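You operate a simulated robot arm through the tools that you are given. There is no shell and no other tool. Be economical: measure what you need, move in short steps, check, and stop when the job is done.

Carry out the task below with a simulated two-armed robot. There is one attempt and no reset: what you move stays moved.

## Task
Shake the jar marked blue in the shaker till it is mixed, then switch off.
Fine: close the hood first and leave it closed; hold both buttons down together; leave the stroke dial and the other jars. Set down upright: what you pick out.

Only the result counts: the job must be done as asked and must still hold three seconds after the hand-in. Knocking over, shifting, dropping, spilling or breaking anything else fails it.

## Robot
Two 7-joint arms with two-finger parallel grippers on one trunk, on a base that drives. Base frame: it is fixed to the floor where the robot stands at the start and does not move with it; the origin is under the middle of the robot, x ahead of it, y to its left, z up. Units: mm, degrees, N and s.
The left shoulder is at the start at [70, 163, 1295], the right one opposite. With the tool pointing down near the work surface each hand reaches from about 340 to 860 mm from the robot's upright axis, wherever it stands, measured 20 degrees to its own side. Places, roughly: blue button [400, 300, 900]; clear hood [800, 500, 1100]; green button [400, 700, 900]; inside of the orange holder [600, 500, 900]; shaker switch [400, 500, 900]; stroke dial [600, 300, 900]. Payload 3.43 kg a hand.
The tool frame of a hand sits at the grasp point between the pads (the TCP): z along the fingers, y along the line on which they close. The tips reach 34 mm beyond it. Largest opening 128 mm; finger width 24, thickness 12; the body of the gripper, 48 by 130 mm, starts 96 mm behind the TCP.
Orientation is that of the tool frame in the base frame, as a unit quaternion [w, x, y, z]. With the fingers straight down and closing along the base's y, the tool's x points along the base's -x, its y along +y and its z along -z.

## Interface
- The arms move only by the tool play_rows. It takes "left_increments", "right_increments" or both (then of equal length, played together; a hand with none holds still); each is a list of rows, each a list of 7 numbers: the gripper command, from -1 (shut) to 1 (fully open), values between in proportion, then the shift along the base's x, y, z in mm, then the turn, a rotation vector about the base's x, y, z in degrees. In form: [[hand, dx, dy, dz, wx, wy, wz], ...]. A call has 1 to 10 rows; each row is the pose to reach, as a shift and turn from the pose commanded when the call began. Rows are played at 5 a second. More than 50 mm and 8.6 degrees between two rows, or a gripper value outside its range, and nothing of the call is played. Where a pose cannot be reached the arm comes as near as it can. A force on the tool above 40 N (or 10 N above the force at the start of the call, whichever is more), or a blocked arm, ends the call early, and 0.2 s more pass. The fingers move at their own pace (about 153 mm/s each) and stop on an object; they squeeze with about 26 N. The grip force told is the motor's: it shows also when the fingers shut on nothing. Time passes only in rows, and 0.2 s behind the last, so rows that repeat a pose let the fingers close. It gives the time, the measured TCP pose, the force on the tool (base axes), the opening and the grip force at its end, in the units of the frame above (readings bear some noise), with the torque about the TCP (base axes, N m) and any sound that the robot's microphone picked up.
- Cameras (640 x 400 px; columns grow to the right, rows downward): "scene" is now at [122.5, 44.6, 1517.9]; the picture's right is [0.51, -0.86, 0.00], its down [-0.54, -0.32, -0.78] and it looks along [0.67, 0.40, -0.63] (base axes); focal length 214 px, centre (320, 200). "left" rides on the left gripper at [76, 11, -160] in its tool frame; the picture's right is [-0.15, 0.99, 0.00], its down [-0.88, -0.13, -0.46] and it looks along [-0.45, -0.07, 0.89] (tool axes); focal length 234 px, centre (320, 200). "right" rides on the right gripper at [76, -11, -160] in its tool frame; the picture's right is [0.15, 0.99, 0.00], its down [-0.88, 0.13, -0.46] and it looks along [-0.45, 0.07, 0.89] (tool axes); focal length 234 px, centre (320, 200). There is no depth. A picture from a camera that has moved, and an enlarged one, comes with that camera's place and axes in the base frame and with its lens.
- grab_frame(camera): a new picture of that camera. It takes no simulated time.
- raise_lower(by): slides the trunk up (or, below 0, down) by that many mm; the arms and the scene camera ride with it, the base frame stays. It gives what a move gives, with no picture.
- steer(legs): drives the robot by 1 to 6 legs, each [ahead, left, turn to the left] in mm, mm and degrees, along the robot's own axes; the way and the turn of a leg run together, so that a leg with both is an arc; at most 1500 mm and 180 degrees a leg. The arms and the cameras ride along, it lands a little off, and it stops where it bumps. It gives what a move gives.
- pan_tilt(pan, tilt): turns the head with the scene camera to pan (to the left, within 86 degrees either way) and tilt (down, from -29 to 69), counted from straight ahead of the robot. It gives what a move gives.
- enlarge(camera, box): a new picture of the part [left, top, right, bottom] of that camera's present view, enlarged. It takes no simulated time.
- hand_in(): hands the job in; it is judged then, once.

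Work in short steps. Places have to be worked out from the pictures, the camera data and where the tool is seen: move nearer, look again, correct. Check each grasp and each placing, and mend what went wrong. You have 120 turns and 92 pictures in all, those below and enlarged ones among them. Open the grippers and draw the arms clear of the work before you hand the job in, unless the task says otherwise; then end with one line.

The tools are called as name(argument=value, ...) on one line, values as JSON. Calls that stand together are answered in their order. play_rows: Moves the arms, as the interface text tells. Its arguments: {"type":"object","properties":{"left_increments":{"type":"array","items":{"type":"array","items":{"type":"number"}}},"right_increments":{"type":"array","items":{"type":"array","items":{"type":"number"}}}},"required":[]} The other tools are called the same way: raise_lower (by) slides the trunk up or down; steer (legs) drives the base; pan_tilt (pan, tilt) turns the head that bears the scene camera; grab_frame (camera) takes a picture; enlarge (camera, box) takes an enlarged picture of a part of a camera's view; hand_in () hands the job in.

At the start:

```text
t: 0.0
left_tool_pos: [368.2, 412.8, 1422.7]
left_tool_rot: [0.001, -0.001, 1.0, 0.001]
left_force: [0.1, -0.1, 0.4]
left_wrist_torque: [0.01, 0.01, -0.02]
left_grip_width: 127.9
left_finger_force: 0.2
right_tool_pos: [358.9, 34.7, 1370.4]
right_tool_rot: [-0.001, 0.0, 1.0, 0.0]
right_force: [0.2, -0.1, 0.3]
right_wrist_torque: [-0.01, 0.0, 0.02]
right_grip_width: 128.0
right_finger_force: 0.1
trunk travel left (down, up): [-775.0, 165.0]
robot x, y, heading: [-1.5, -1.4, 0.1]
head pan, tilt: [30.9, 39.0]
```

scene: 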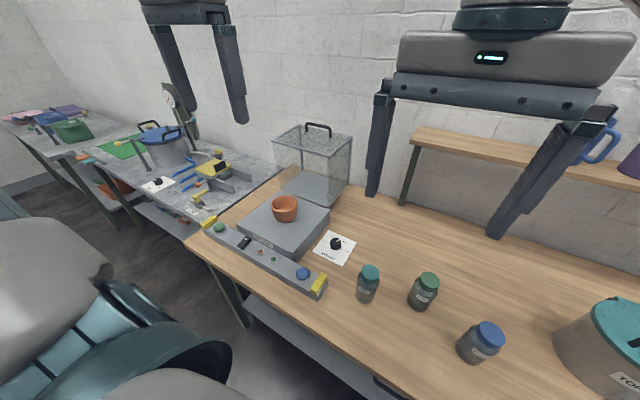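
right: 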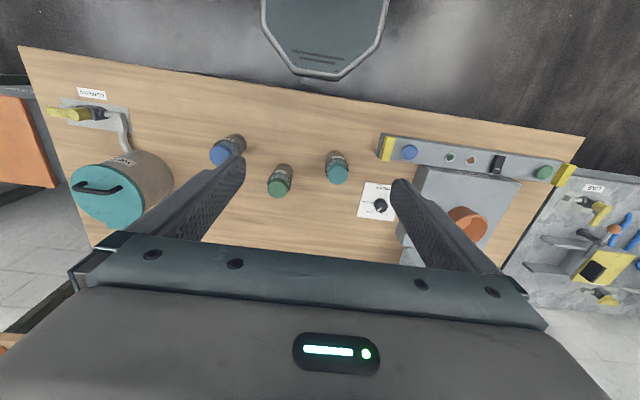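
left: 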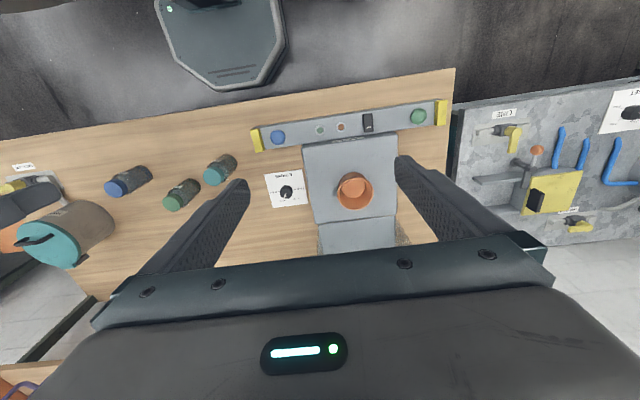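

Three jars stand to the right of the shaker; I enlarge them to read their labels, and the shaker too.

enlarge(camera="scene", box=[340, 250, 520, 370])

enlarge(camera="scene", box=[190, 110, 370, 300])

```text
3.33 times, centred on (430, 310) of scene
camera zoom: at [122.5, 44.6, 1517.9], right [0.51, -0.86, 0.0], down [-0.54, -0.32, -0.78], along [0.67, 0.4, -0.63], focal length 715 px, centre (-47, -167)
```

zoom: 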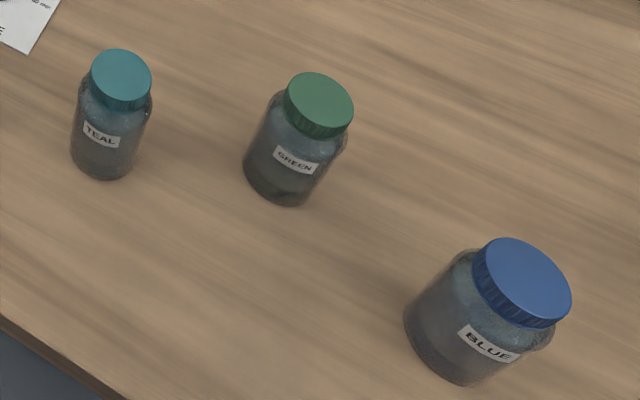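

```text
2.11 times, centred on (280, 205) of scene
camera zoom: at [122.5, 44.6, 1517.9], right [0.51, -0.86, 0.0], down [-0.54, -0.32, -0.78], along [0.67, 0.4, -0.63], focal length 452 px, centre (404, 190)
```

zoom: 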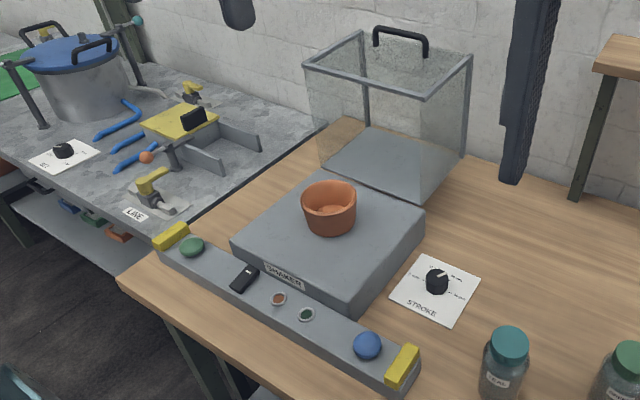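

The blue jar is the rightmost one, with a "BLUE" label, at about [472, -185] and its top near z 985. I move the right hand above it and look again.

play_rows(right_increments=[[1, 16, -32, -24, 0, 0, 0], [1, 32, -63, -49, 0, 0, 0], [1, 48, -95, -73, 0, 0, 0], [1, 64, -126, -97, 0, 0, 0], [1, 79, -157, -121, 0, 0, 0], [1, 95, -189, -146, 0, 0, 0], [1, 111, -220, -170, 0, 0, 0]])

grab_frame(camera="right")

grab_frame(camera="scene")

```text
t: 1.6
left_tool_pos: [367.2, 411.0, 1423.3]
left_tool_rot: [0.001, -0.001, 1.0, 0.001]
left_force: [0.6, -0.3, 0.9]
left_wrist_torque: [0.05, -0.01, -0.03]
left_grip_width: 128.0
left_finger_force: 0.1
right_tool_pos: [469.9, -188.4, 1200.9]
right_tool_rot: [0.0, 0.001, 1.0, 0.001]
right_force: [0.2, 1.0, 0.2]
right_wrist_torque: [0.04, 0.0, -0.02]
right_grip_width: 128.2
right_finger_force: 0.1
trunk travel left (down, up): [-775.0, 165.0]
robot x, y, heading: [0.1, -1.6, -0.0]
head pan, tilt: [30.9, 39.0]
```

```text
86 pictures are left
camera right: at [393.9, -201.5, 1360.7], right [-0.15, 0.99, 0.0], down [0.88, 0.13, 0.46], along [0.45, 0.07, -0.89], focal length 234 px, centre (320, 200)
```

right: 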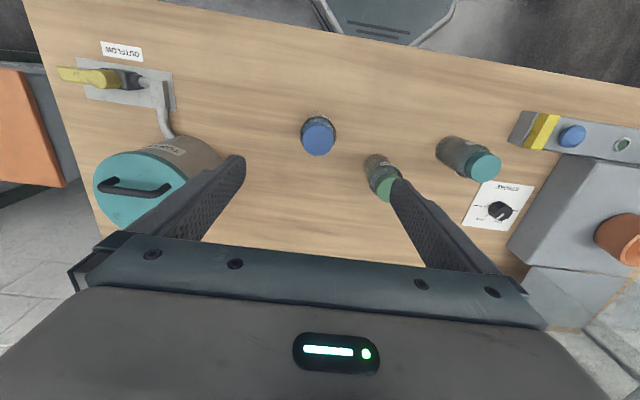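

```text
85 pictures are left
camera scene: at [122.8, 42.1, 1518.0], right [0.51, -0.86, 0.0], down [-0.54, -0.32, -0.78], along [0.67, 0.4, -0.63], focal length 214 px, centre (320, 200)
```

scene: 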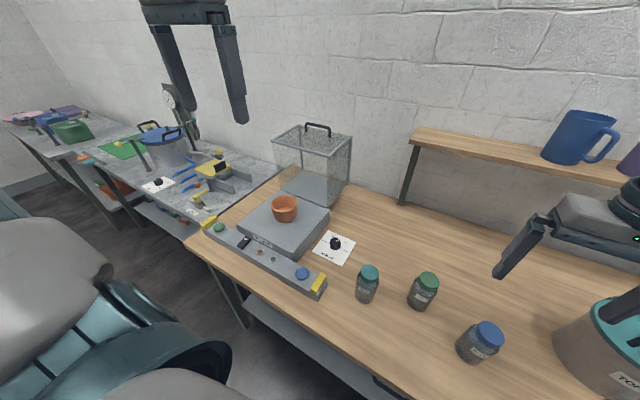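

The jar centre comes out at [472, -191], almost under the hand. I lower to around z 1040 and check before going around it.

play_rows(right_increments=[[1, 2, -2, -40, 0, 0, 0], [1, 2, -2, -80, 0, 0, 0], [1, 2, -2, -120, 0, 0, 0], [1, 2, -2, -150, 0, 0, 0]])

grab_frame(camera="right")

grab_frame(camera="scene")

```text
t: 2.6
left_tool_pos: [368.6, 411.0, 1424.6]
left_tool_rot: [0.002, -0.001, 1.0, 0.0]
left_force: [-0.5, 0.1, 1.1]
left_wrist_torque: [0.01, 0.02, -0.03]
left_grip_width: 128.0
left_finger_force: 0.0
right_tool_pos: [471.4, -185.8, 1050.3]
right_tool_rot: [0.0, 0.0, 1.0, 0.0]
right_force: [0.5, -0.5, 0.0]
right_wrist_torque: [0.0, 0.0, -0.01]
right_grip_width: 128.3
right_finger_force: 0.0
trunk travel left (down, up): [-775.0, 165.0]
robot x, y, heading: [-6.7, -1.9, 0.3]
head pan, tilt: [30.9, 39.0]
```

```text
84 pictures are left
camera right: at [396.0, -199.3, 1210.3], right [-0.15, 0.99, 0.0], down [0.88, 0.13, 0.46], along [0.45, 0.07, -0.89], focal length 234 px, centre (320, 200)
```

right: 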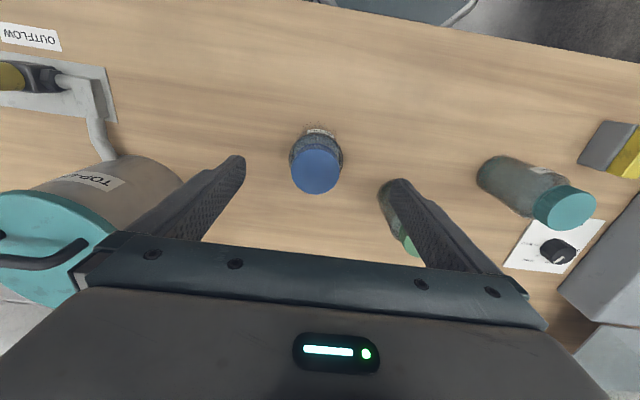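

```text
83 pictures are left
camera scene: at [122.7, 44.0, 1517.9], right [0.51, -0.86, 0.0], down [-0.54, -0.32, -0.78], along [0.67, 0.4, -0.63], focal length 214 px, centre (320, 200)
```

scene: 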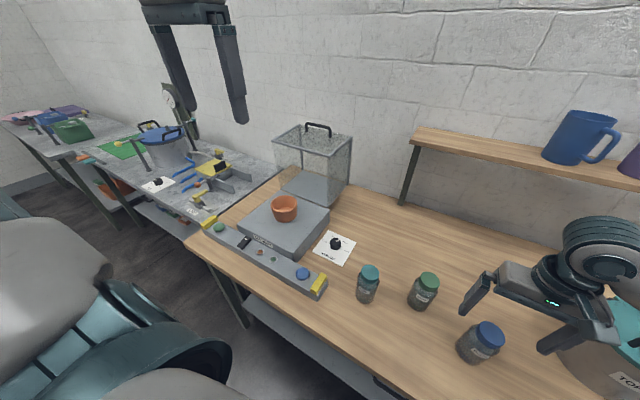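

The jar is centred between the fingers, at [471, -191] with its top near 995. I go down around it and close.

play_rows(right_increments=[[1, 0, -4, -40, 0, 0, 0], [1, 0, -4, -80, 0, 0, 0], [1, 0, -4, -98, 0, 0, 0], [1, 0, -4, -98, 0, 0, 0]])

grab_frame(camera="right")

enlarge(camera="scene", box=[420, 260, 580, 380])

```text
t: 3.6
left_tool_pos: [368.3, 412.3, 1423.2]
left_tool_rot: [0.0, -0.001, 1.0, 0.001]
left_force: [0.4, 0.1, -0.8]
left_wrist_torque: [0.0, 0.03, 0.0]
left_grip_width: 128.0
left_finger_force: 0.2
right_tool_pos: [473.1, -191.6, 951.6]
right_tool_rot: [0.0, -0.001, 1.0, 0.0]
right_force: [-0.5, 0.6, -0.9]
right_wrist_torque: [0.01, 0.0, 0.0]
right_grip_width: 127.9
right_finger_force: 0.1
trunk travel left (down, up): [-775.0, 165.0]
robot x, y, heading: [0.8, 2.2, 0.3]
head pan, tilt: [30.9, 39.0]
```

```text
82 pictures are left
camera right: at [397.0, -204.4, 1112.3], right [-0.15, 0.99, 0.0], down [0.88, 0.13, 0.46], along [0.45, 0.07, -0.89], focal length 234 px, centre (320, 200)
```

right: 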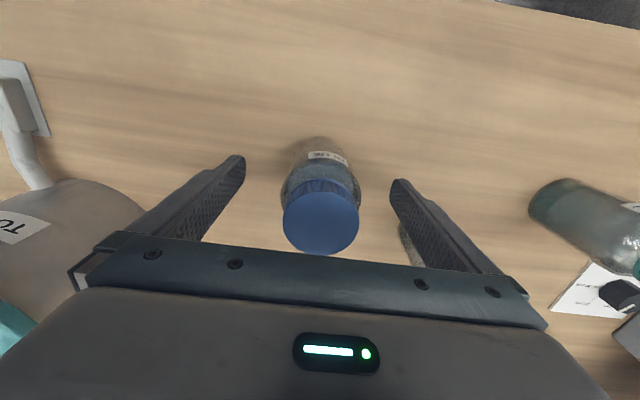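

```text
3.33 times, centred on (500, 320) of scene
camera zoom: at [122.5, 44.5, 1517.9], right [0.51, -0.86, 0.0], down [-0.54, -0.32, -0.78], along [0.67, 0.4, -0.63], focal length 715 px, centre (-280, -200)
```

zoom: 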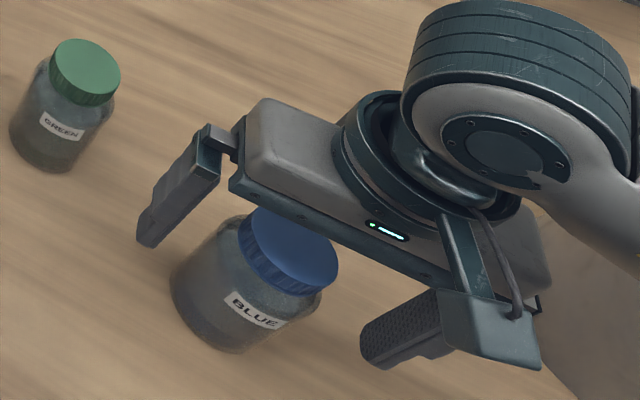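

The fingers stand evenly either side of the jar, so I close and let the grip settle.

play_rows(right_increments=[[-1, 0, 0, 0, 0, 0, 0], [-1, 0, 0, 0, 0, 0, 0], [-1, 0, 0, 0, 0, 0, 0], [-1, 0, 0, 0, 0, 0, 0]])

grab_frame(camera="right")

```text
t: 4.6
left_tool_pos: [369.9, 411.6, 1422.8]
left_tool_rot: [0.0, -0.001, 1.0, 0.0]
left_force: [0.0, -1.2, -0.8]
left_wrist_torque: [-0.01, -0.01, -0.01]
left_grip_width: 128.2
left_finger_force: 0.0
right_tool_pos: [472.3, -190.8, 952.3]
right_tool_rot: [0.0, 0.0, 1.0, 0.0]
right_force: [-0.3, 0.7, -0.1]
right_wrist_torque: [0.07, 0.04, 0.02]
right_grip_width: 63.2
right_finger_force: 25.3
trunk travel left (down, up): [-775.0, 165.0]
robot x, y, heading: [-2.0, -2.1, -0.1]
head pan, tilt: [30.9, 39.0]
```

```text
80 pictures are left
camera right: at [397.1, -204.3, 1112.6], right [-0.15, 0.99, 0.0], down [0.88, 0.13, 0.46], along [0.45, 0.07, -0.89], focal length 234 px, centre (320, 200)
```

right: 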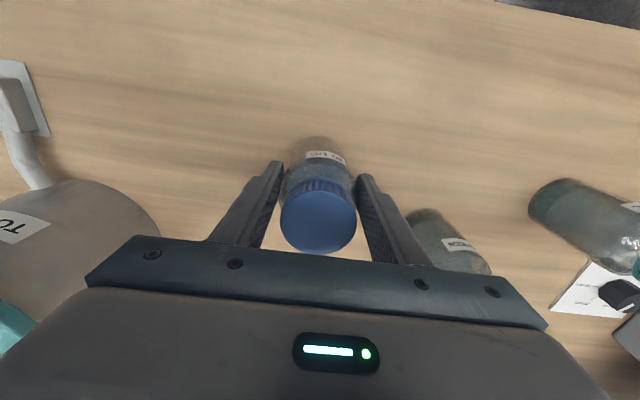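

The jar is gripped, 63 mm wide. I lift it straight up.

play_rows(right_increments=[[-1, 0, 0, 20, 0, 0, 0], [-1, 0, 0, 60, 0, 0, 0], [-1, 0, 0, 105, 0, 0, 0], [-1, 0, 0, 150, 0, 0, 0], [-1, 0, 0, 200, 0, 0, 0], [-1, 0, 0, 240, 0, 0, 0]])

grab_frame(camera="right")

grab_frame(camera="scene")

```text
t: 6.0
left_tool_pos: [366.8, 414.0, 1422.8]
left_tool_rot: [0.001, -0.001, 1.0, 0.0]
left_force: [-0.1, -0.1, -0.4]
left_wrist_torque: [-0.02, -0.03, -0.02]
left_grip_width: 128.1
left_finger_force: 0.1
right_tool_pos: [470.6, -189.9, 1193.2]
right_tool_rot: [0.0, 0.0, 1.0, -0.001]
right_force: [0.4, 0.5, -4.1]
right_wrist_torque: [-0.03, 0.03, 0.01]
right_grip_width: 63.2
right_finger_force: 26.2
trunk travel left (down, up): [-775.0, 165.0]
robot x, y, heading: [-3.6, 0.0, -0.1]
head pan, tilt: [30.9, 39.0]
```

```text
79 pictures are left
camera right: at [395.1, -203.2, 1353.1], right [-0.15, 0.99, 0.0], down [0.88, 0.13, 0.46], along [0.45, 0.07, -0.89], focal length 234 px, centre (320, 200)
```

right: 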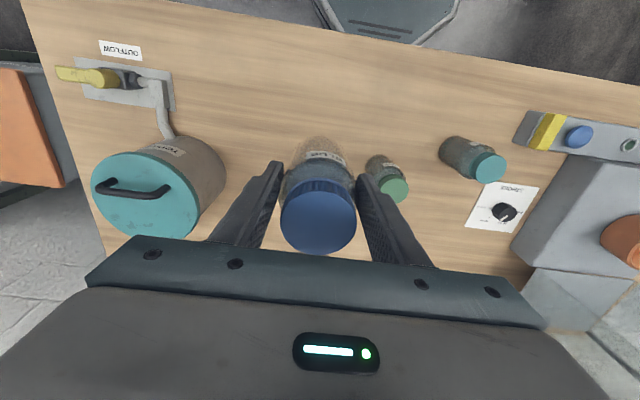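

```text
78 pictures are left
camera scene: at [121.8, 44.9, 1517.8], right [0.51, -0.86, 0.0], down [-0.54, -0.32, -0.78], along [0.67, 0.4, -0.63], focal length 214 px, centre (320, 200)
```

scene: 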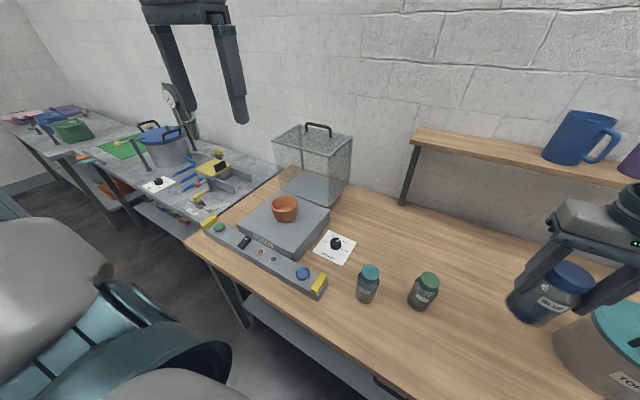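

The jar hangs upright, well clear of everything. I drive the base left about 480 mm so that both hands face the shaker.

steer(legs=[[0, 480, 0]])

pan_tilt(pan=0, tilt=45)

grab_frame(camera="scene")

grab_frame(camera="right")

```text
t: 8.9
left_tool_pos: [365.2, 897.6, 1423.6]
left_tool_rot: [0.001, -0.002, 1.0, 0.0]
left_force: [0.1, -0.1, 0.5]
left_wrist_torque: [0.0, 0.01, -0.02]
left_grip_width: 127.9
left_finger_force: 0.1
right_tool_pos: [472.1, 295.1, 1192.1]
right_tool_rot: [0.0, -0.002, 1.0, 0.0]
right_force: [-0.4, 0.8, -3.1]
right_wrist_torque: [0.02, 0.01, -0.01]
right_grip_width: 63.6
right_finger_force: 25.6
trunk travel left (down, up): [-775.0, 165.0]
robot x, y, heading: [-2.0, 488.5, 0.3]
head pan, tilt: [30.9, 39.0]
```

```text
t: 9.8
left_tool_pos: [365.4, 899.2, 1422.8]
left_tool_rot: [0.001, -0.002, 1.0, 0.0]
left_force: [-0.5, 0.5, -0.1]
left_wrist_torque: [0.01, 0.02, 0.04]
left_grip_width: 128.0
left_finger_force: 0.1
right_tool_pos: [472.4, 295.8, 1192.1]
right_tool_rot: [-0.001, -0.001, 1.0, 0.0]
right_force: [-0.7, -0.1, -3.1]
right_wrist_torque: [0.02, 0.03, -0.01]
right_grip_width: 63.3
right_finger_force: 26.0
trunk travel left (down, up): [-775.0, 165.0]
robot x, y, heading: [0.4, 486.6, 0.4]
head pan, tilt: [0.0, 45.0]
```

```text
77 pictures are left
camera scene: at [129.4, 486.5, 1509.1], right [0.01, -1.0, 0.0], down [-0.71, 0.0, -0.71], along [0.71, 0.0, -0.71], focal length 214 px, centre (320, 200)
```

scene: 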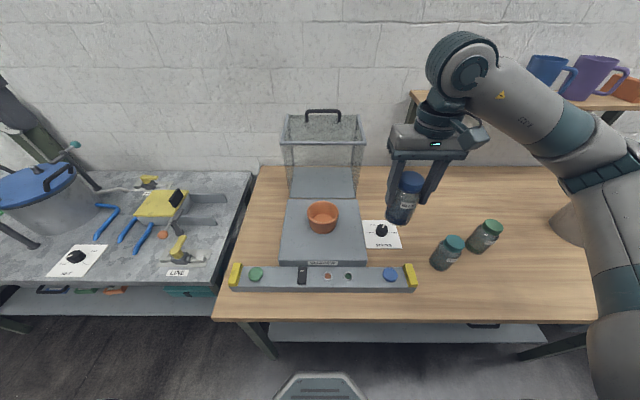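

```text
76 pictures are left
camera right: at [396.0, 283.6, 1352.3], right [-0.15, 0.99, 0.0], down [0.88, 0.13, 0.46], along [0.45, 0.07, -0.89], focal length 234 px, centre (320, 200)
```

right: 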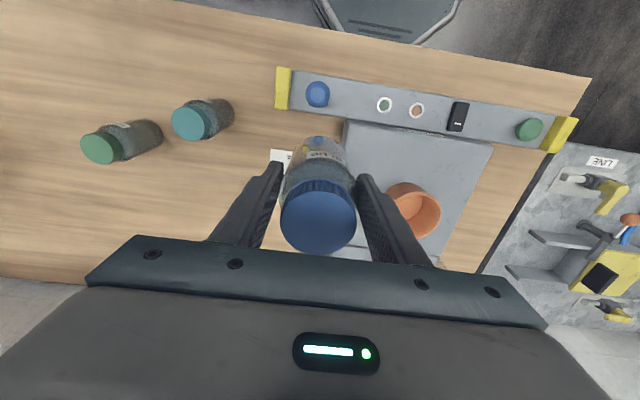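

Now a close look at the shaker, hood and console from the front.

enlarge(camera="scene", box=[260, 95, 420, 195])

enlarge(camera="scene", box=[220, 190, 420, 300])

```text
4.00 times, centred on (340, 145) of scene
camera zoom: at [129.4, 486.5, 1509.1], right [0.01, -1.0, 0.0], down [-0.71, 0.0, -0.71], along [0.71, 0.0, -0.71], focal length 858 px, centre (240, 420)
```

zoom: 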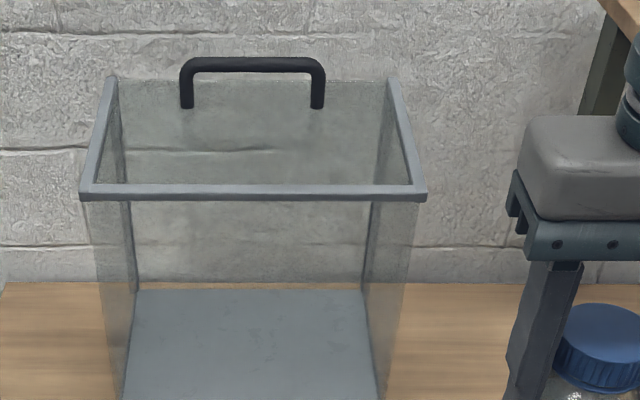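

```text
3.20 times, centred on (320, 245) of scene
camera zoom: at [129.4, 486.5, 1509.1], right [0.01, -1.0, 0.0], down [-0.71, 0.0, -0.71], along [0.71, 0.0, -0.71], focal length 686 px, centre (320, 56)
```

zoom: 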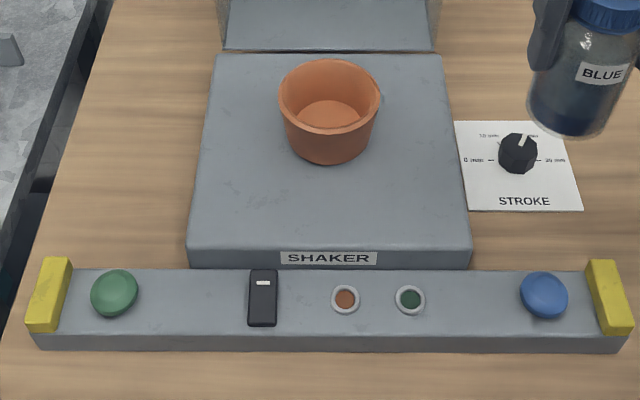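

The hood reads as a clear box hinged at the platform's rear edge, at about x 745 and z 900. It is tipped back, with its handle on top at about [895, 475, 1190]. The cup is centred near [622, 477] with its rim near z 955, so I carry the jar over it high up.

play_rows(right_increments=[[-1, 25, 30, 0, 0, 0, 0], [-1, 50, 60, 0, 0, 0, 0], [-1, 75, 90, 0, 0, 0, 0], [-1, 100, 120, 0, 0, 0, 0], [-1, 125, 150, 0, 0, 0, 0], [-1, 150, 181, 0, 0, 0, 0], [-1, 150, 181, -35, 0, 0, 0], [-1, 150, 181, -70, 0, 0, 0], [-1, 150, 181, -100, 0, 0, 0]])

enlarge(camera="scene", box=[220, 120, 420, 245])

grab_frame(camera="right")

grab_frame(camera="left")

```text
t: 11.8
left_tool_pos: [365.9, 900.2, 1422.3]
left_tool_rot: [0.0, -0.002, 1.0, -0.001]
left_force: [0.2, -0.2, 0.4]
left_wrist_torque: [-0.01, 0.02, 0.0]
left_grip_width: 128.1
left_finger_force: 0.1
right_tool_pos: [622.0, 478.3, 1092.9]
right_tool_rot: [0.001, -0.003, 1.0, 0.0]
right_force: [0.4, 1.1, -1.4]
right_wrist_torque: [-0.04, -0.07, 0.05]
right_grip_width: 63.1
right_finger_force: 25.5
trunk travel left (down, up): [-775.0, 165.0]
robot x, y, heading: [-0.4, 485.9, 0.6]
head pan, tilt: [0.0, 45.0]
```

```text
3.20 times, centred on (320, 182) of scene
camera zoom: at [129.1, 487.3, 1509.2], right [0.0, -1.0, 0.0], down [-0.71, 0.0, -0.71], along [0.71, 0.0, -0.71], focal length 686 px, centre (320, 256)
```

zoom: 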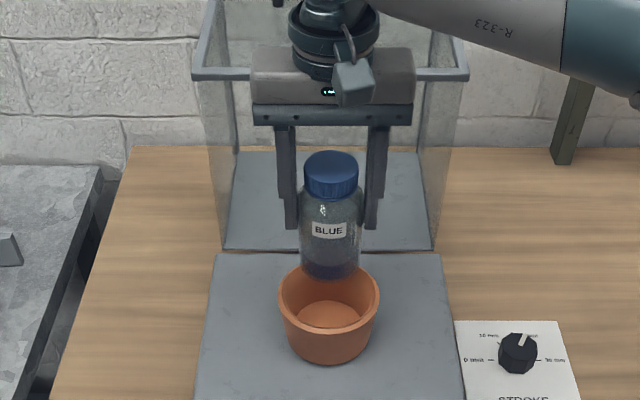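

```text
72 pictures are left
camera right: at [545.7, 465.5, 1251.3], right [-0.15, 0.99, 0.0], down [0.88, 0.13, 0.46], along [0.45, 0.07, -0.89], focal length 234 px, centre (320, 200)
```

right: 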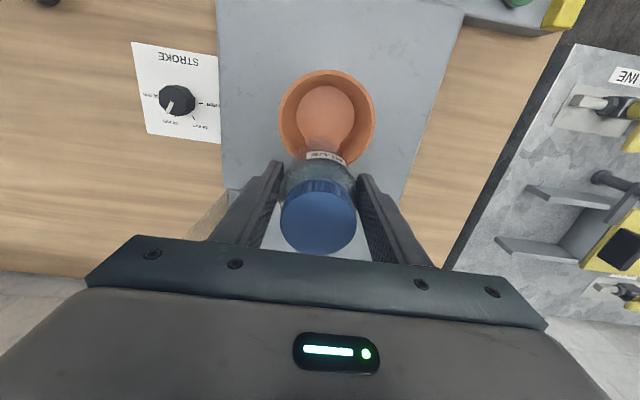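

```text
71 pictures are left
camera left: at [290.3, 910.7, 1581.2], right [0.14, 0.99, 0.0], down [0.88, -0.12, 0.46], along [0.45, -0.06, -0.89], focal length 234 px, centre (320, 200)
```

left: 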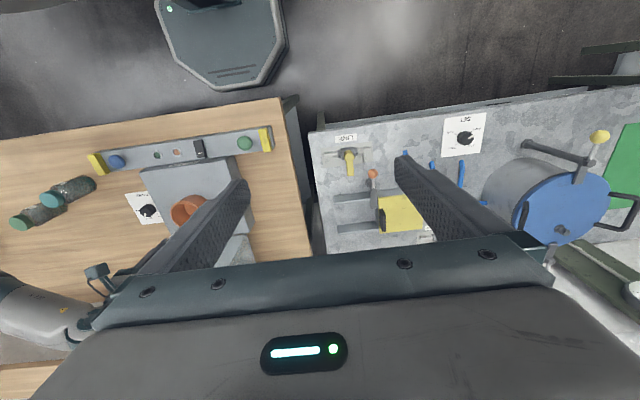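

The right wrist view and the scene view disagree on the cup: it is probably nearer, at x about 585–600, with its rim higher. I move the jar aside for an unobstructed view.

play_rows(right_increments=[[-1, -15, 0, 40, 0, 0, 0], [-1, -30, -40, 60, 0, 0, 0], [-1, -45, -85, 60, 0, 0, 0], [-1, -60, -130, 60, 0, 0, 0]])

grab_frame(camera="right")

enlarge(camera="scene", box=[270, 180, 370, 242])

```text
t: 12.8
left_tool_pos: [364.7, 897.7, 1423.8]
left_tool_rot: [0.001, -0.004, 1.0, 0.001]
left_force: [-0.7, 0.0, -0.4]
left_wrist_torque: [0.04, -0.01, -0.02]
left_grip_width: 127.9
left_finger_force: 0.0
right_tool_pos: [560.7, 348.7, 1153.1]
right_tool_rot: [0.0, -0.003, 1.0, 0.0]
right_force: [-1.0, -0.4, -4.0]
right_wrist_torque: [0.02, 0.01, 0.01]
right_grip_width: 62.8
right_finger_force: 25.9
trunk travel left (down, up): [-775.0, 165.0]
robot x, y, heading: [2.8, 486.8, 0.2]
head pan, tilt: [0.0, 45.0]
```

```text
70 pictures are left
camera right: at [483.6, 333.9, 1312.3], right [-0.15, 0.99, 0.0], down [0.88, 0.13, 0.46], along [0.45, 0.07, -0.89], focal length 234 px, centre (320, 200)
```

right: 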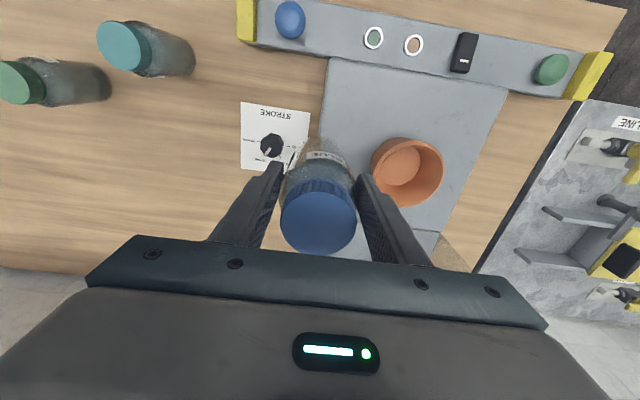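

```text
6.40 times, centred on (320, 211) of scene
camera zoom: at [128.4, 484.7, 1509.2], right [0.01, -1.0, 0.0], down [-0.71, 0.0, -0.71], along [0.71, 0.0, -0.71], focal length 1373 px, centre (320, 130)
```

zoom: 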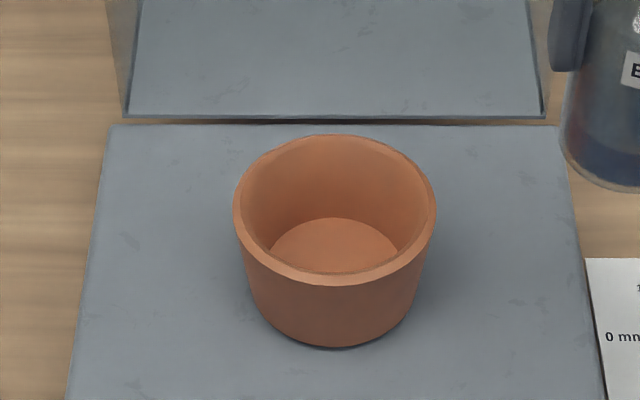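

Combining the views, the platform top is at z 938, not 900. The cup is centred near [580, 477] with its rim at z 1003 and its floor near 945. I bring the jar just above the rim at that spot and check.

play_rows(right_increments=[[-1, 5, 43, 0, 0, 0, 0], [-1, 12, 86, 0, 0, 0, 0], [-1, 19, 129, 0, 0, 0, 0], [-1, 19, 129, -40, 0, 0, 0], [-1, 19, 129, -40, 0, 0, 0]])

grab_frame(camera="right")

enlarge(camera="scene", box=[270, 160, 370, 242])

```text
t: 14.0
left_tool_pos: [365.5, 898.1, 1423.7]
left_tool_rot: [0.001, -0.003, 1.0, 0.0]
left_force: [0.1, 0.4, -0.7]
left_wrist_torque: [0.03, 0.01, -0.01]
left_grip_width: 128.3
left_finger_force: 0.1
right_tool_pos: [580.0, 475.7, 1112.9]
right_tool_rot: [0.0, -0.002, 1.0, -0.001]
right_force: [-0.6, -0.5, -3.2]
right_wrist_torque: [-0.02, 0.01, 0.0]
right_grip_width: 63.4
right_finger_force: 26.2
trunk travel left (down, up): [-775.0, 165.0]
robot x, y, heading: [-0.7, 486.0, 0.3]
head pan, tilt: [0.0, 45.0]
```

```text
68 pictures are left
camera right: at [504.3, 462.5, 1272.3], right [-0.15, 0.99, 0.0], down [0.88, 0.13, 0.46], along [0.45, 0.07, -0.89], focal length 234 px, centre (320, 200)
```

right: 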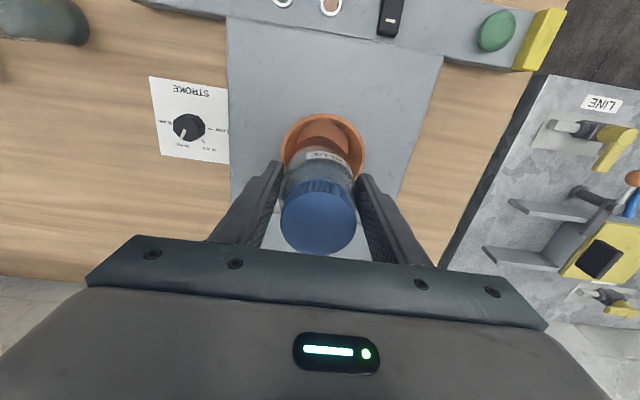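

```text
4.88 times, centred on (320, 201) of scene
camera zoom: at [129.1, 486.2, 1509.1], right [0.0, -1.0, 0.0], down [-0.71, 0.0, -0.71], along [0.71, 0.0, -0.71], focal length 1046 px, centre (320, 195)
```

zoom: 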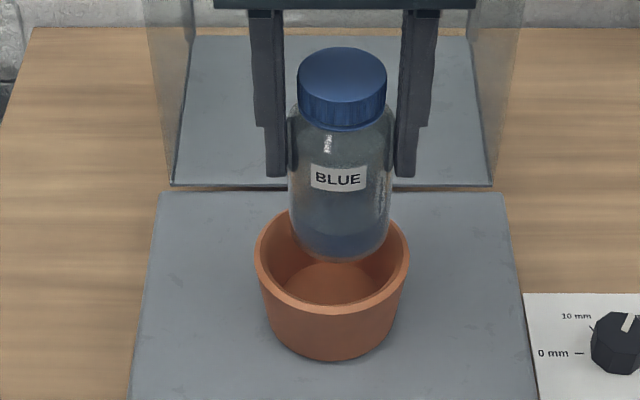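

The cup centre is at about [581, 478], so I shift +4 mm in y and +1 in x. Then I lower in small steps, watching the force.

play_rows(right_increments=[[-1, 1, 4, 0, 0, 0, 0], [-1, 1, 4, -12, 0, 0, 0], [-1, 1, 4, -24, 0, 0, 0], [-1, 1, 4, -32, 0, 0, 0], [-1, 1, 4, -32, 0, 0, 0]])

enlarge(camera="right", box=[240, 80, 400, 200])

enlarge(camera="scene", box=[270, 160, 370, 242])

```text
t: 15.2
left_tool_pos: [366.1, 899.8, 1423.3]
left_tool_rot: [0.001, -0.003, 1.0, 0.0]
left_force: [-0.8, 1.1, 0.1]
left_wrist_torque: [-0.02, 0.0, 0.01]
left_grip_width: 127.9
left_finger_force: 0.1
right_tool_pos: [581.8, 479.9, 1080.8]
right_tool_rot: [0.0, -0.003, 1.0, 0.0]
right_force: [0.1, 0.4, -3.4]
right_wrist_torque: [0.01, 0.04, -0.01]
right_grip_width: 63.4
right_finger_force: 26.0
trunk travel left (down, up): [-775.0, 165.0]
robot x, y, heading: [-2.1, 488.8, 0.5]
head pan, tilt: [0.0, 45.0]
```

```text
3.33 times, centred on (320, 140) of right
camera zoom: at [506.0, 467.0, 1240.2], right [-0.15, 0.99, 0.0], down [0.88, 0.13, 0.46], along [0.45, 0.07, -0.89], focal length 781 px, centre (320, 400)
```

zoom: 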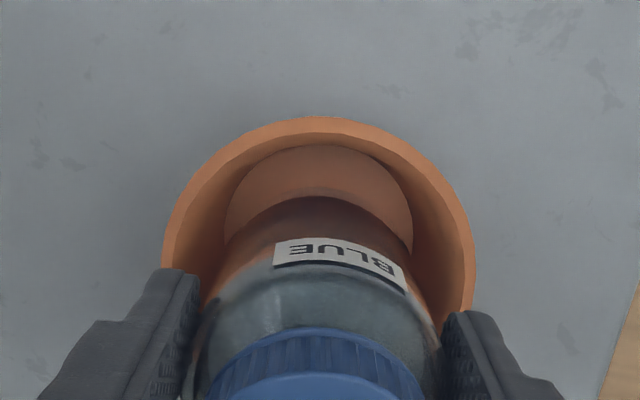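

```text
4.88 times, centred on (320, 201) of scene
camera zoom: at [129.4, 486.8, 1509.0], right [0.0, -1.0, 0.0], down [-0.71, 0.0, -0.71], along [0.71, 0.0, -0.71], focal length 1046 px, centre (320, 195)
```

zoom: 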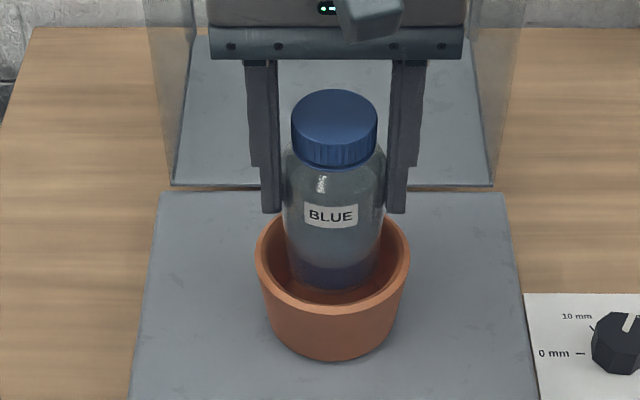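

The jar is inside the rim and centred in y; x looks right within a few mm. I keep lowering gently, watching the force.

play_rows(right_increments=[[-1, 0, 0, -8, 0, 0, 0], [-1, 0, 0, -16, 0, 0, 0], [-1, 0, 0, -22, 0, 0, 0], [-1, 0, 0, -22, 0, 0, 0]])

enlarge(camera="right", box=[240, 80, 400, 200])

enlarge(camera="scene", box=[270, 160, 370, 242])

```text
t: 16.2
left_tool_pos: [366.3, 899.1, 1422.0]
left_tool_rot: [0.001, -0.002, 1.0, 0.0]
left_force: [-0.4, -1.0, -0.1]
left_wrist_torque: [0.03, -0.02, 0.02]
left_grip_width: 128.1
left_finger_force: 0.0
right_tool_pos: [582.4, 480.7, 1059.0]
right_tool_rot: [0.0, -0.002, 1.0, 0.0]
right_force: [0.2, 0.4, -3.3]
right_wrist_torque: [0.0, 0.06, -0.02]
right_grip_width: 63.2
right_finger_force: 26.1
trunk travel left (down, up): [-775.0, 165.0]
robot x, y, heading: [-3.1, 482.9, 0.4]
head pan, tilt: [0.0, 45.0]
```

```text
3.33 times, centred on (320, 140) of right
camera zoom: at [506.5, 468.0, 1218.5], right [-0.15, 0.99, 0.0], down [0.88, 0.13, 0.46], along [0.45, 0.07, -0.89], focal length 781 px, centre (320, 400)
```

zoom: 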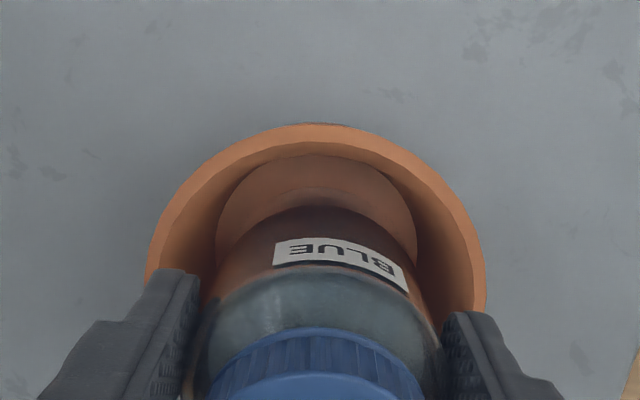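

```text
4.88 times, centred on (320, 201) of scene
camera zoom: at [129.6, 486.8, 1509.0], right [0.0, -1.0, 0.0], down [-0.71, 0.0, -0.71], along [0.71, 0.0, -0.71], focal length 1046 px, centre (320, 195)
```

zoom: 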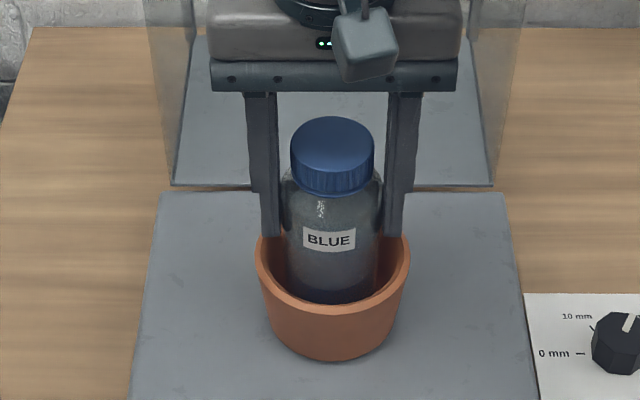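

No contact yet, and the jar base should be about 20 mm above the floor. I lower on.

play_rows(right_increments=[[-1, 0, 0, -7, 0, 0, 0], [-1, 0, 0, -14, 0, 0, 0], [-1, 0, 0, -14, 0, 0, 0]])

```text
t: 17.0
left_tool_pos: [365.8, 899.9, 1422.4]
left_tool_rot: [0.001, -0.002, 1.0, 0.0]
left_force: [0.4, -0.4, -0.6]
left_wrist_torque: [-0.03, 0.01, -0.03]
left_grip_width: 127.9
left_finger_force: 0.0
right_tool_pos: [582.0, 481.3, 1044.5]
right_tool_rot: [0.0, -0.002, 1.0, 0.0]
right_force: [-0.8, 0.0, -2.9]
right_wrist_torque: [-0.04, 0.0, 0.0]
right_grip_width: 63.2
right_finger_force: 26.4
trunk travel left (down, up): [-775.0, 165.0]
robot x, y, heading: [-3.7, 489.7, 0.4]
head pan, tilt: [0.0, 45.0]
```

Still only the weight shows (about 3 N). I go down in 4 mm steps.

play_rows(right_increments=[[-1, 0, 0, -3, 0, 0, 0], [-1, 0, 0, -5, 0, 0, 0], [-1, 0, 0, -5, 0, 0, 0]])

enlarge(camera="scene", box=[270, 160, 370, 242])

```text
t: 17.8
left_tool_pos: [365.0, 899.2, 1422.8]
left_tool_rot: [0.001, -0.003, 1.0, 0.001]
left_force: [-0.4, -0.2, -0.7]
left_wrist_torque: [-0.01, 0.03, -0.02]
left_grip_width: 128.0
left_finger_force: 0.0
right_tool_pos: [581.2, 481.9, 1041.2]
right_tool_rot: [0.0, -0.001, 1.0, 0.0]
right_force: [0.0, -0.3, 4.3]
right_wrist_torque: [-0.02, -0.03, -0.04]
right_grip_width: 62.9
right_finger_force: 26.2
trunk travel left (down, up): [-775.0, 165.0]
robot x, y, heading: [-2.1, 488.7, 0.1]
head pan, tilt: [0.0, 45.0]
```

```text
4.88 times, centred on (320, 201) of scene
camera zoom: at [128.9, 486.7, 1509.2], right [0.0, -1.0, 0.0], down [-0.71, 0.0, -0.71], along [0.71, 0.0, -0.71], focal length 1046 px, centre (320, 195)
```

zoom: 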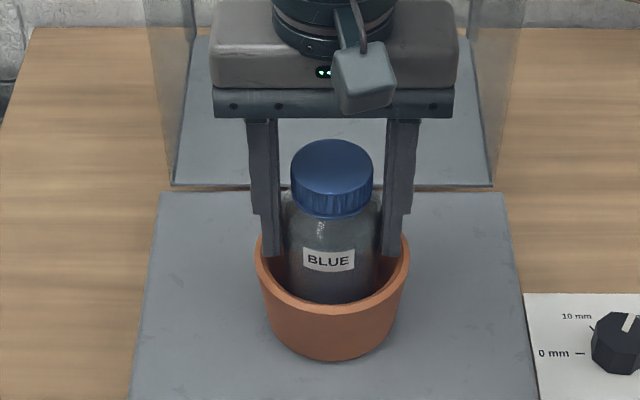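

The force swung from -3 N to +4 N, so the jar stands on the cup floor at about z 949. I open just enough to free it, then rise.

play_rows(right_increments=[[0.15, 0, 0, 0, 0, 0, 0], [0.15, 0, 0, 0, 0, 0, 0], [0.15, 0, 0, 15, 0, 0, 0], [0.15, 0, 0, 50, 0, 0, 0], [0.15, 0, 0, 95, 0, 0, 0], [0.15, 0, 0, 140, 0, 0, 0]])

enlarge(camera="scene", box=[270, 160, 370, 242])

grab_frame(camera="right")

```text
t: 19.2
left_tool_pos: [364.4, 900.3, 1422.6]
left_tool_rot: [0.001, -0.003, 1.0, 0.001]
left_force: [-0.4, 0.5, -0.3]
left_wrist_torque: [-0.01, -0.01, -0.01]
left_grip_width: 127.9
left_finger_force: 0.1
right_tool_pos: [582.5, 480.8, 1183.0]
right_tool_rot: [0.0, -0.003, 1.0, -0.001]
right_force: [-1.0, 0.2, 0.2]
right_wrist_torque: [0.0, -0.01, -0.01]
right_grip_width: 73.7
right_finger_force: 0.1
trunk travel left (down, up): [-775.0, 165.0]
robot x, y, heading: [-3.1, 487.4, 0.2]
head pan, tilt: [0.0, 45.0]
```

```text
4.88 times, centred on (320, 201) of scene
camera zoom: at [128.3, 487.2, 1509.1], right [0.0, -1.0, 0.0], down [-0.71, 0.0, -0.71], along [0.71, 0.0, -0.71], focal length 1046 px, centre (320, 195)
```

zoom: 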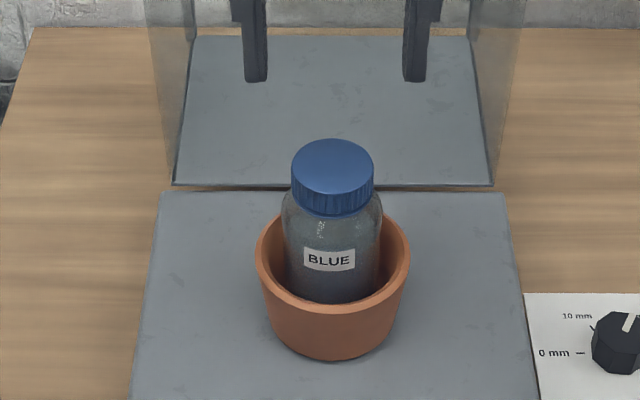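

```text
60 pictures are left
camera right: at [506.0, 467.5, 1341.7], right [-0.15, 0.99, 0.0], down [0.88, 0.14, 0.46], along [0.45, 0.07, -0.89], focal length 234 px, centre (320, 200)
```

right: 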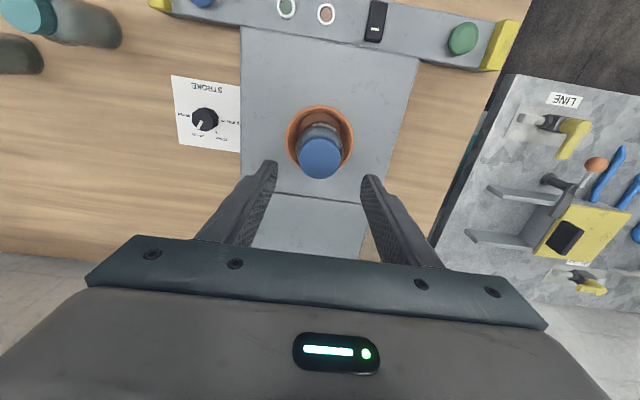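

The jar stands upright in the cup. Next is the hood: I draw the right hand back and up while turning it a quarter about z, so that its fingers close along x across the handle bar.

play_rows(right_increments=[[0.15, -8, 0, 17, 0, 0, 8.5], [0.15, -16, 0, 34, 0, 0, 17], [0.15, -24, 0, 51, 0, 0, 25.5], [0.15, -32, 0, 68, 0, 0, 34], [0.15, -40, 0, 85, 0, 0, 42.5], [0.15, -48, 0, 102, 0, 0, 51], [0.15, -56, 0, 119, 0, 0, 59.5], [0.15, -64, 0, 136, 0, 0, 68], [0.15, -72, 0, 153, 0, 0, 76.5], [0.15, -80, 0, 170, 0, 0, 85]])

grab_frame(camera="scene")

```text
t: 21.4
left_tool_pos: [363.5, 899.9, 1422.7]
left_tool_rot: [0.0, -0.003, 1.0, -0.001]
left_force: [-0.1, -0.6, 0.2]
left_wrist_torque: [0.02, -0.01, -0.01]
left_grip_width: 127.9
left_finger_force: 0.1
right_tool_pos: [489.1, 484.0, 1347.1]
right_tool_rot: [0.001, -0.677, 0.736, 0.0]
right_force: [0.0, 0.7, 0.6]
right_wrist_torque: [0.0, -0.06, -0.02]
right_grip_width: 73.4
right_finger_force: 0.1
right hand out of reach, approached as far as the arm can: row 10
trunk travel left (down, up): [-775.0, 165.0]
robot x, y, heading: [1.7, 484.4, 0.1]
head pan, tilt: [0.0, 45.0]
```

```text
59 pictures are left
camera scene: at [127.9, 487.0, 1509.2], right [0.0, -1.0, 0.0], down [-0.71, 0.0, -0.71], along [0.71, 0.0, -0.71], focal length 214 px, centre (320, 200)
```

scene: 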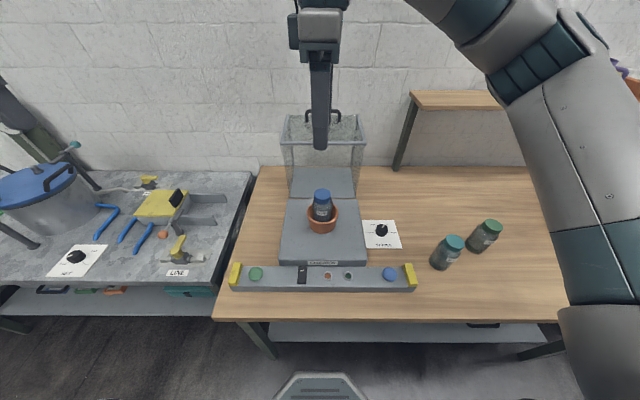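

The turn was made, just short of reach at this close, high spot. I finish the turn while moving forward and see whether the arm follows.

play_rows(right_increments=[[-0.3, 20, -4, 0, 0, 0, 2], [-0.3, 60, -4, 0, 0, 0, 5], [-0.3, 100, -4, 0, 0, 0, 5], [-0.3, 140, -4, 0, 0, 0, 5], [-0.3, 180, -4, -10, 0, 0, 5], [-0.3, 210, -4, -20, 0, 0, 5]])

grab_frame(camera="right")

```text
t: 22.8
left_tool_pos: [364.4, 900.4, 1422.6]
left_tool_rot: [0.001, -0.003, 1.0, 0.001]
left_force: [-0.3, -0.1, 0.0]
left_wrist_torque: [0.0, -0.02, 0.04]
left_grip_width: 127.9
left_finger_force: 0.1
right_tool_pos: [474.4, 494.0, 1316.8]
right_tool_rot: [-0.001, 0.708, -0.706, 0.0]
right_force: [-0.1, 0.3, 0.5]
right_wrist_torque: [-0.03, -0.01, 0.01]
right_grip_width: 45.0
right_finger_force: 0.0
right hand out of reach, approached as far as the arm can: row 1, 2, 3, 4, 5, 6
trunk travel left (down, up): [-775.0, 165.0]
robot x, y, heading: [-2.7, 483.8, 0.5]
head pan, tilt: [0.0, 45.0]
```

```text
58 pictures are left
camera right: at [484.8, 416.8, 1476.2], right [-0.99, -0.15, 0.0], down [-0.13, 0.88, 0.46], along [-0.07, 0.45, -0.89], focal length 234 px, centre (320, 200)
```

right: 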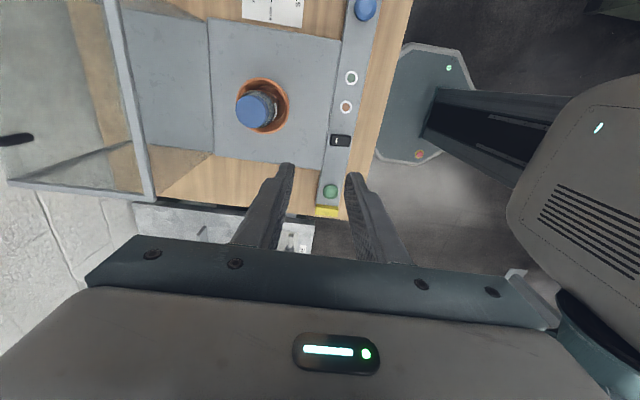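

This turn direction runs into a joint limit. I turn back and go the other way around.

play_rows(right_increments=[[-0.3, 5, -4, 3, 0, 0, -8.5], [-0.3, 10, -8, 6, 0, 0, -17], [-0.3, 15, -12, 9, 0, 0, -25.5], [-0.3, 20, -16, 12, 0, 0, -34], [-0.3, 25, -20, 15, 0, 0, -42.5], [-0.3, 30, -24, 18, 0, 0, -51], [-0.3, 35, -24, 21, 0, 0, -59.5], [-0.3, 40, -24, 21, 0, 0, -68], [-0.3, 45, -24, 21, 0, 0, -76.5], [-0.3, 50, -24, 21, 0, 0, -85]])

play_rows(right_increments=[[-0.3, 5, 0, 0, 0, 0, -8.5], [-0.3, 10, 0, 0, 0, 0, -17], [-0.3, 15, 0, 0, 0, 0, -25.5], [-0.3, 20, 0, 0, 0, 0, -34], [-0.3, 25, 0, 0, 0, 0, -42.5], [-0.3, 30, 0, 0, 0, 0, -51], [-0.3, 35, 0, 0, 0, 0, -59.5], [-0.3, 40, 0, 0, 0, 0, -68], [-0.3, 45, 0, 0, 0, 0, -76.5], [-0.3, 50, 0, 0, 0, 0, -85]])

```text
t: 25.0
left_tool_pos: [365.7, 899.5, 1423.6]
left_tool_rot: [0.001, -0.003, 1.0, 0.0]
left_force: [0.1, -0.2, -0.4]
left_wrist_torque: [-0.03, -0.01, 0.01]
left_grip_width: 128.1
left_finger_force: 0.1
right_tool_pos: [522.3, 471.4, 1334.4]
right_tool_rot: [0.0, -0.044, 0.999, 0.0]
right_force: [-0.1, 0.0, -0.2]
right_wrist_torque: [0.02, -0.01, -0.02]
right_grip_width: 44.9
right_finger_force: 0.1
trunk travel left (down, up): [-775.0, 165.0]
robot x, y, heading: [-2.3, 485.6, 0.3]
head pan, tilt: [0.0, 45.0]
```

```text
t: 27.2
left_tool_pos: [365.9, 899.7, 1423.0]
left_tool_rot: [0.001, -0.003, 1.0, 0.0]
left_force: [-0.4, -0.3, -0.2]
left_wrist_torque: [-0.02, 0.0, -0.01]
left_grip_width: 128.0
left_finger_force: 0.1
right_tool_pos: [572.2, 472.1, 1333.7]
right_tool_rot: [0.001, 0.642, 0.766, 0.0]
right_force: [-0.5, 0.0, -0.4]
right_wrist_torque: [0.01, 0.04, -0.03]
right_grip_width: 45.2
right_finger_force: 0.1
trunk travel left (down, up): [-775.0, 165.0]
robot x, y, heading: [-0.7, 486.2, 0.2]
head pan, tilt: [0.0, 45.0]
```

The hand follows this way without a limit. I finish the remaining 10° and move forward over the hood, well above the handle.

play_rows(right_increments=[[-0.3, 20, 2, 0, 0, 0, -5], [-0.3, 50, 4, 0, 0, 0, -10], [-0.3, 90, 4, 0, 0, 0, -10], [-0.3, 130, 4, 0, 0, 0, -10], [-0.3, 170, 4, 0, 0, 0, -10], [-0.3, 210, 4, 0, 0, 0, -10], [-0.3, 210, 4, 0, 0, 0, -10]])

grab_frame(camera="right")

grab_frame(camera="scene")

```text
t: 28.8
left_tool_pos: [366.8, 896.7, 1425.2]
left_tool_rot: [0.001, -0.002, 1.0, 0.002]
left_force: [0.7, -0.8, 0.5]
left_wrist_torque: [0.04, 0.01, 0.01]
left_grip_width: 128.0
left_finger_force: 0.2
right_tool_pos: [756.4, 462.0, 1326.4]
right_tool_rot: [0.0, 0.706, 0.708, 0.001]
right_force: [0.5, -0.7, 0.5]
right_wrist_torque: [0.05, -0.01, -0.01]
right_grip_width: 44.7
right_finger_force: 0.1
right hand out of reach, approached as far as the arm can: row 6, 7
trunk travel left (down, up): [-775.0, 165.0]
robot x, y, heading: [0.5, 484.2, 0.3]
head pan, tilt: [0.0, 45.0]
```

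```text
57 pictures are left
camera right: at [744.7, 534.4, 1485.8], right [0.99, 0.15, 0.0], down [0.13, -0.88, 0.45], along [0.07, -0.45, -0.89], focal length 234 px, centre (320, 200)
```

right: 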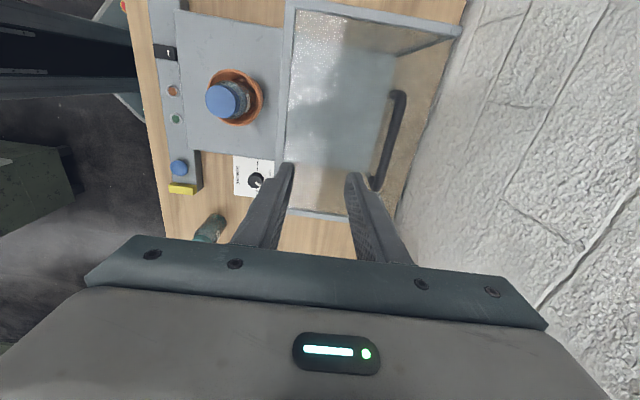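

```text
56 pictures are left
camera scene: at [129.9, 482.9, 1509.0], right [0.0, -1.0, 0.0], down [-0.71, 0.0, -0.71], along [0.71, 0.0, -0.71], focal length 214 px, centre (320, 200)
```

scene: 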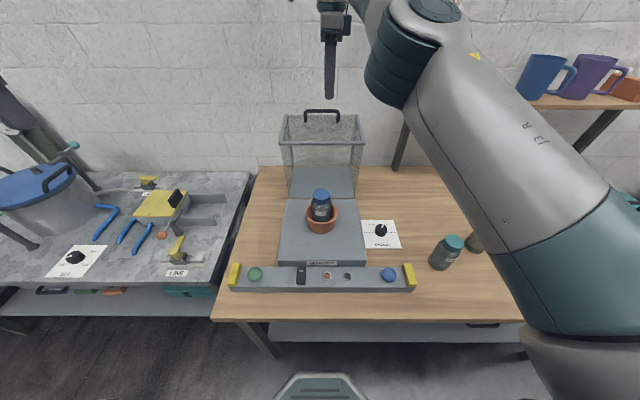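

The handle bar triangulates to about [832, 483, 1215]. I enlarge this overhead view to pin down the hinge line and handle.

enlarge(camera="right", box=[150, 0, 470, 200])

enlarge(camera="scene", box=[260, 100, 380, 200])

```text
2.00 times, centred on (310, 100) of right
camera zoom: at [744.7, 534.4, 1485.8], right [0.99, 0.15, 0.0], down [0.13, -0.88, 0.45], along [0.07, -0.45, -0.89], focal length 468 px, centre (340, 400)
```

zoom: 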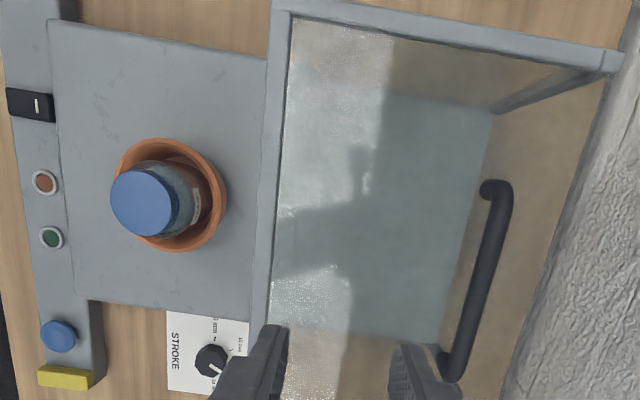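

```text
4.00 times, centred on (320, 150) of scene
camera zoom: at [129.9, 482.9, 1509.0], right [0.0, -1.0, 0.0], down [-0.71, 0.0, -0.71], along [0.71, 0.0, -0.71], focal length 858 px, centre (320, 400)
```

zoom: 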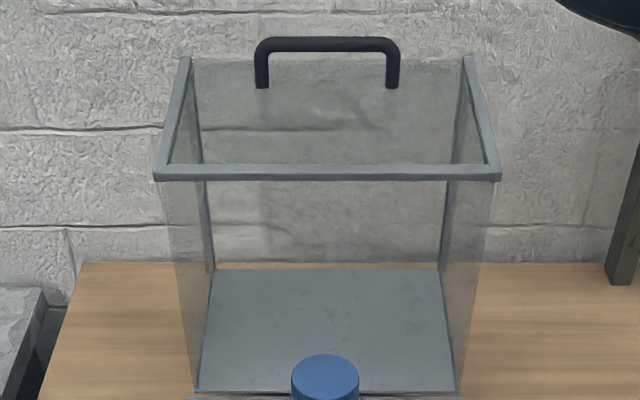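

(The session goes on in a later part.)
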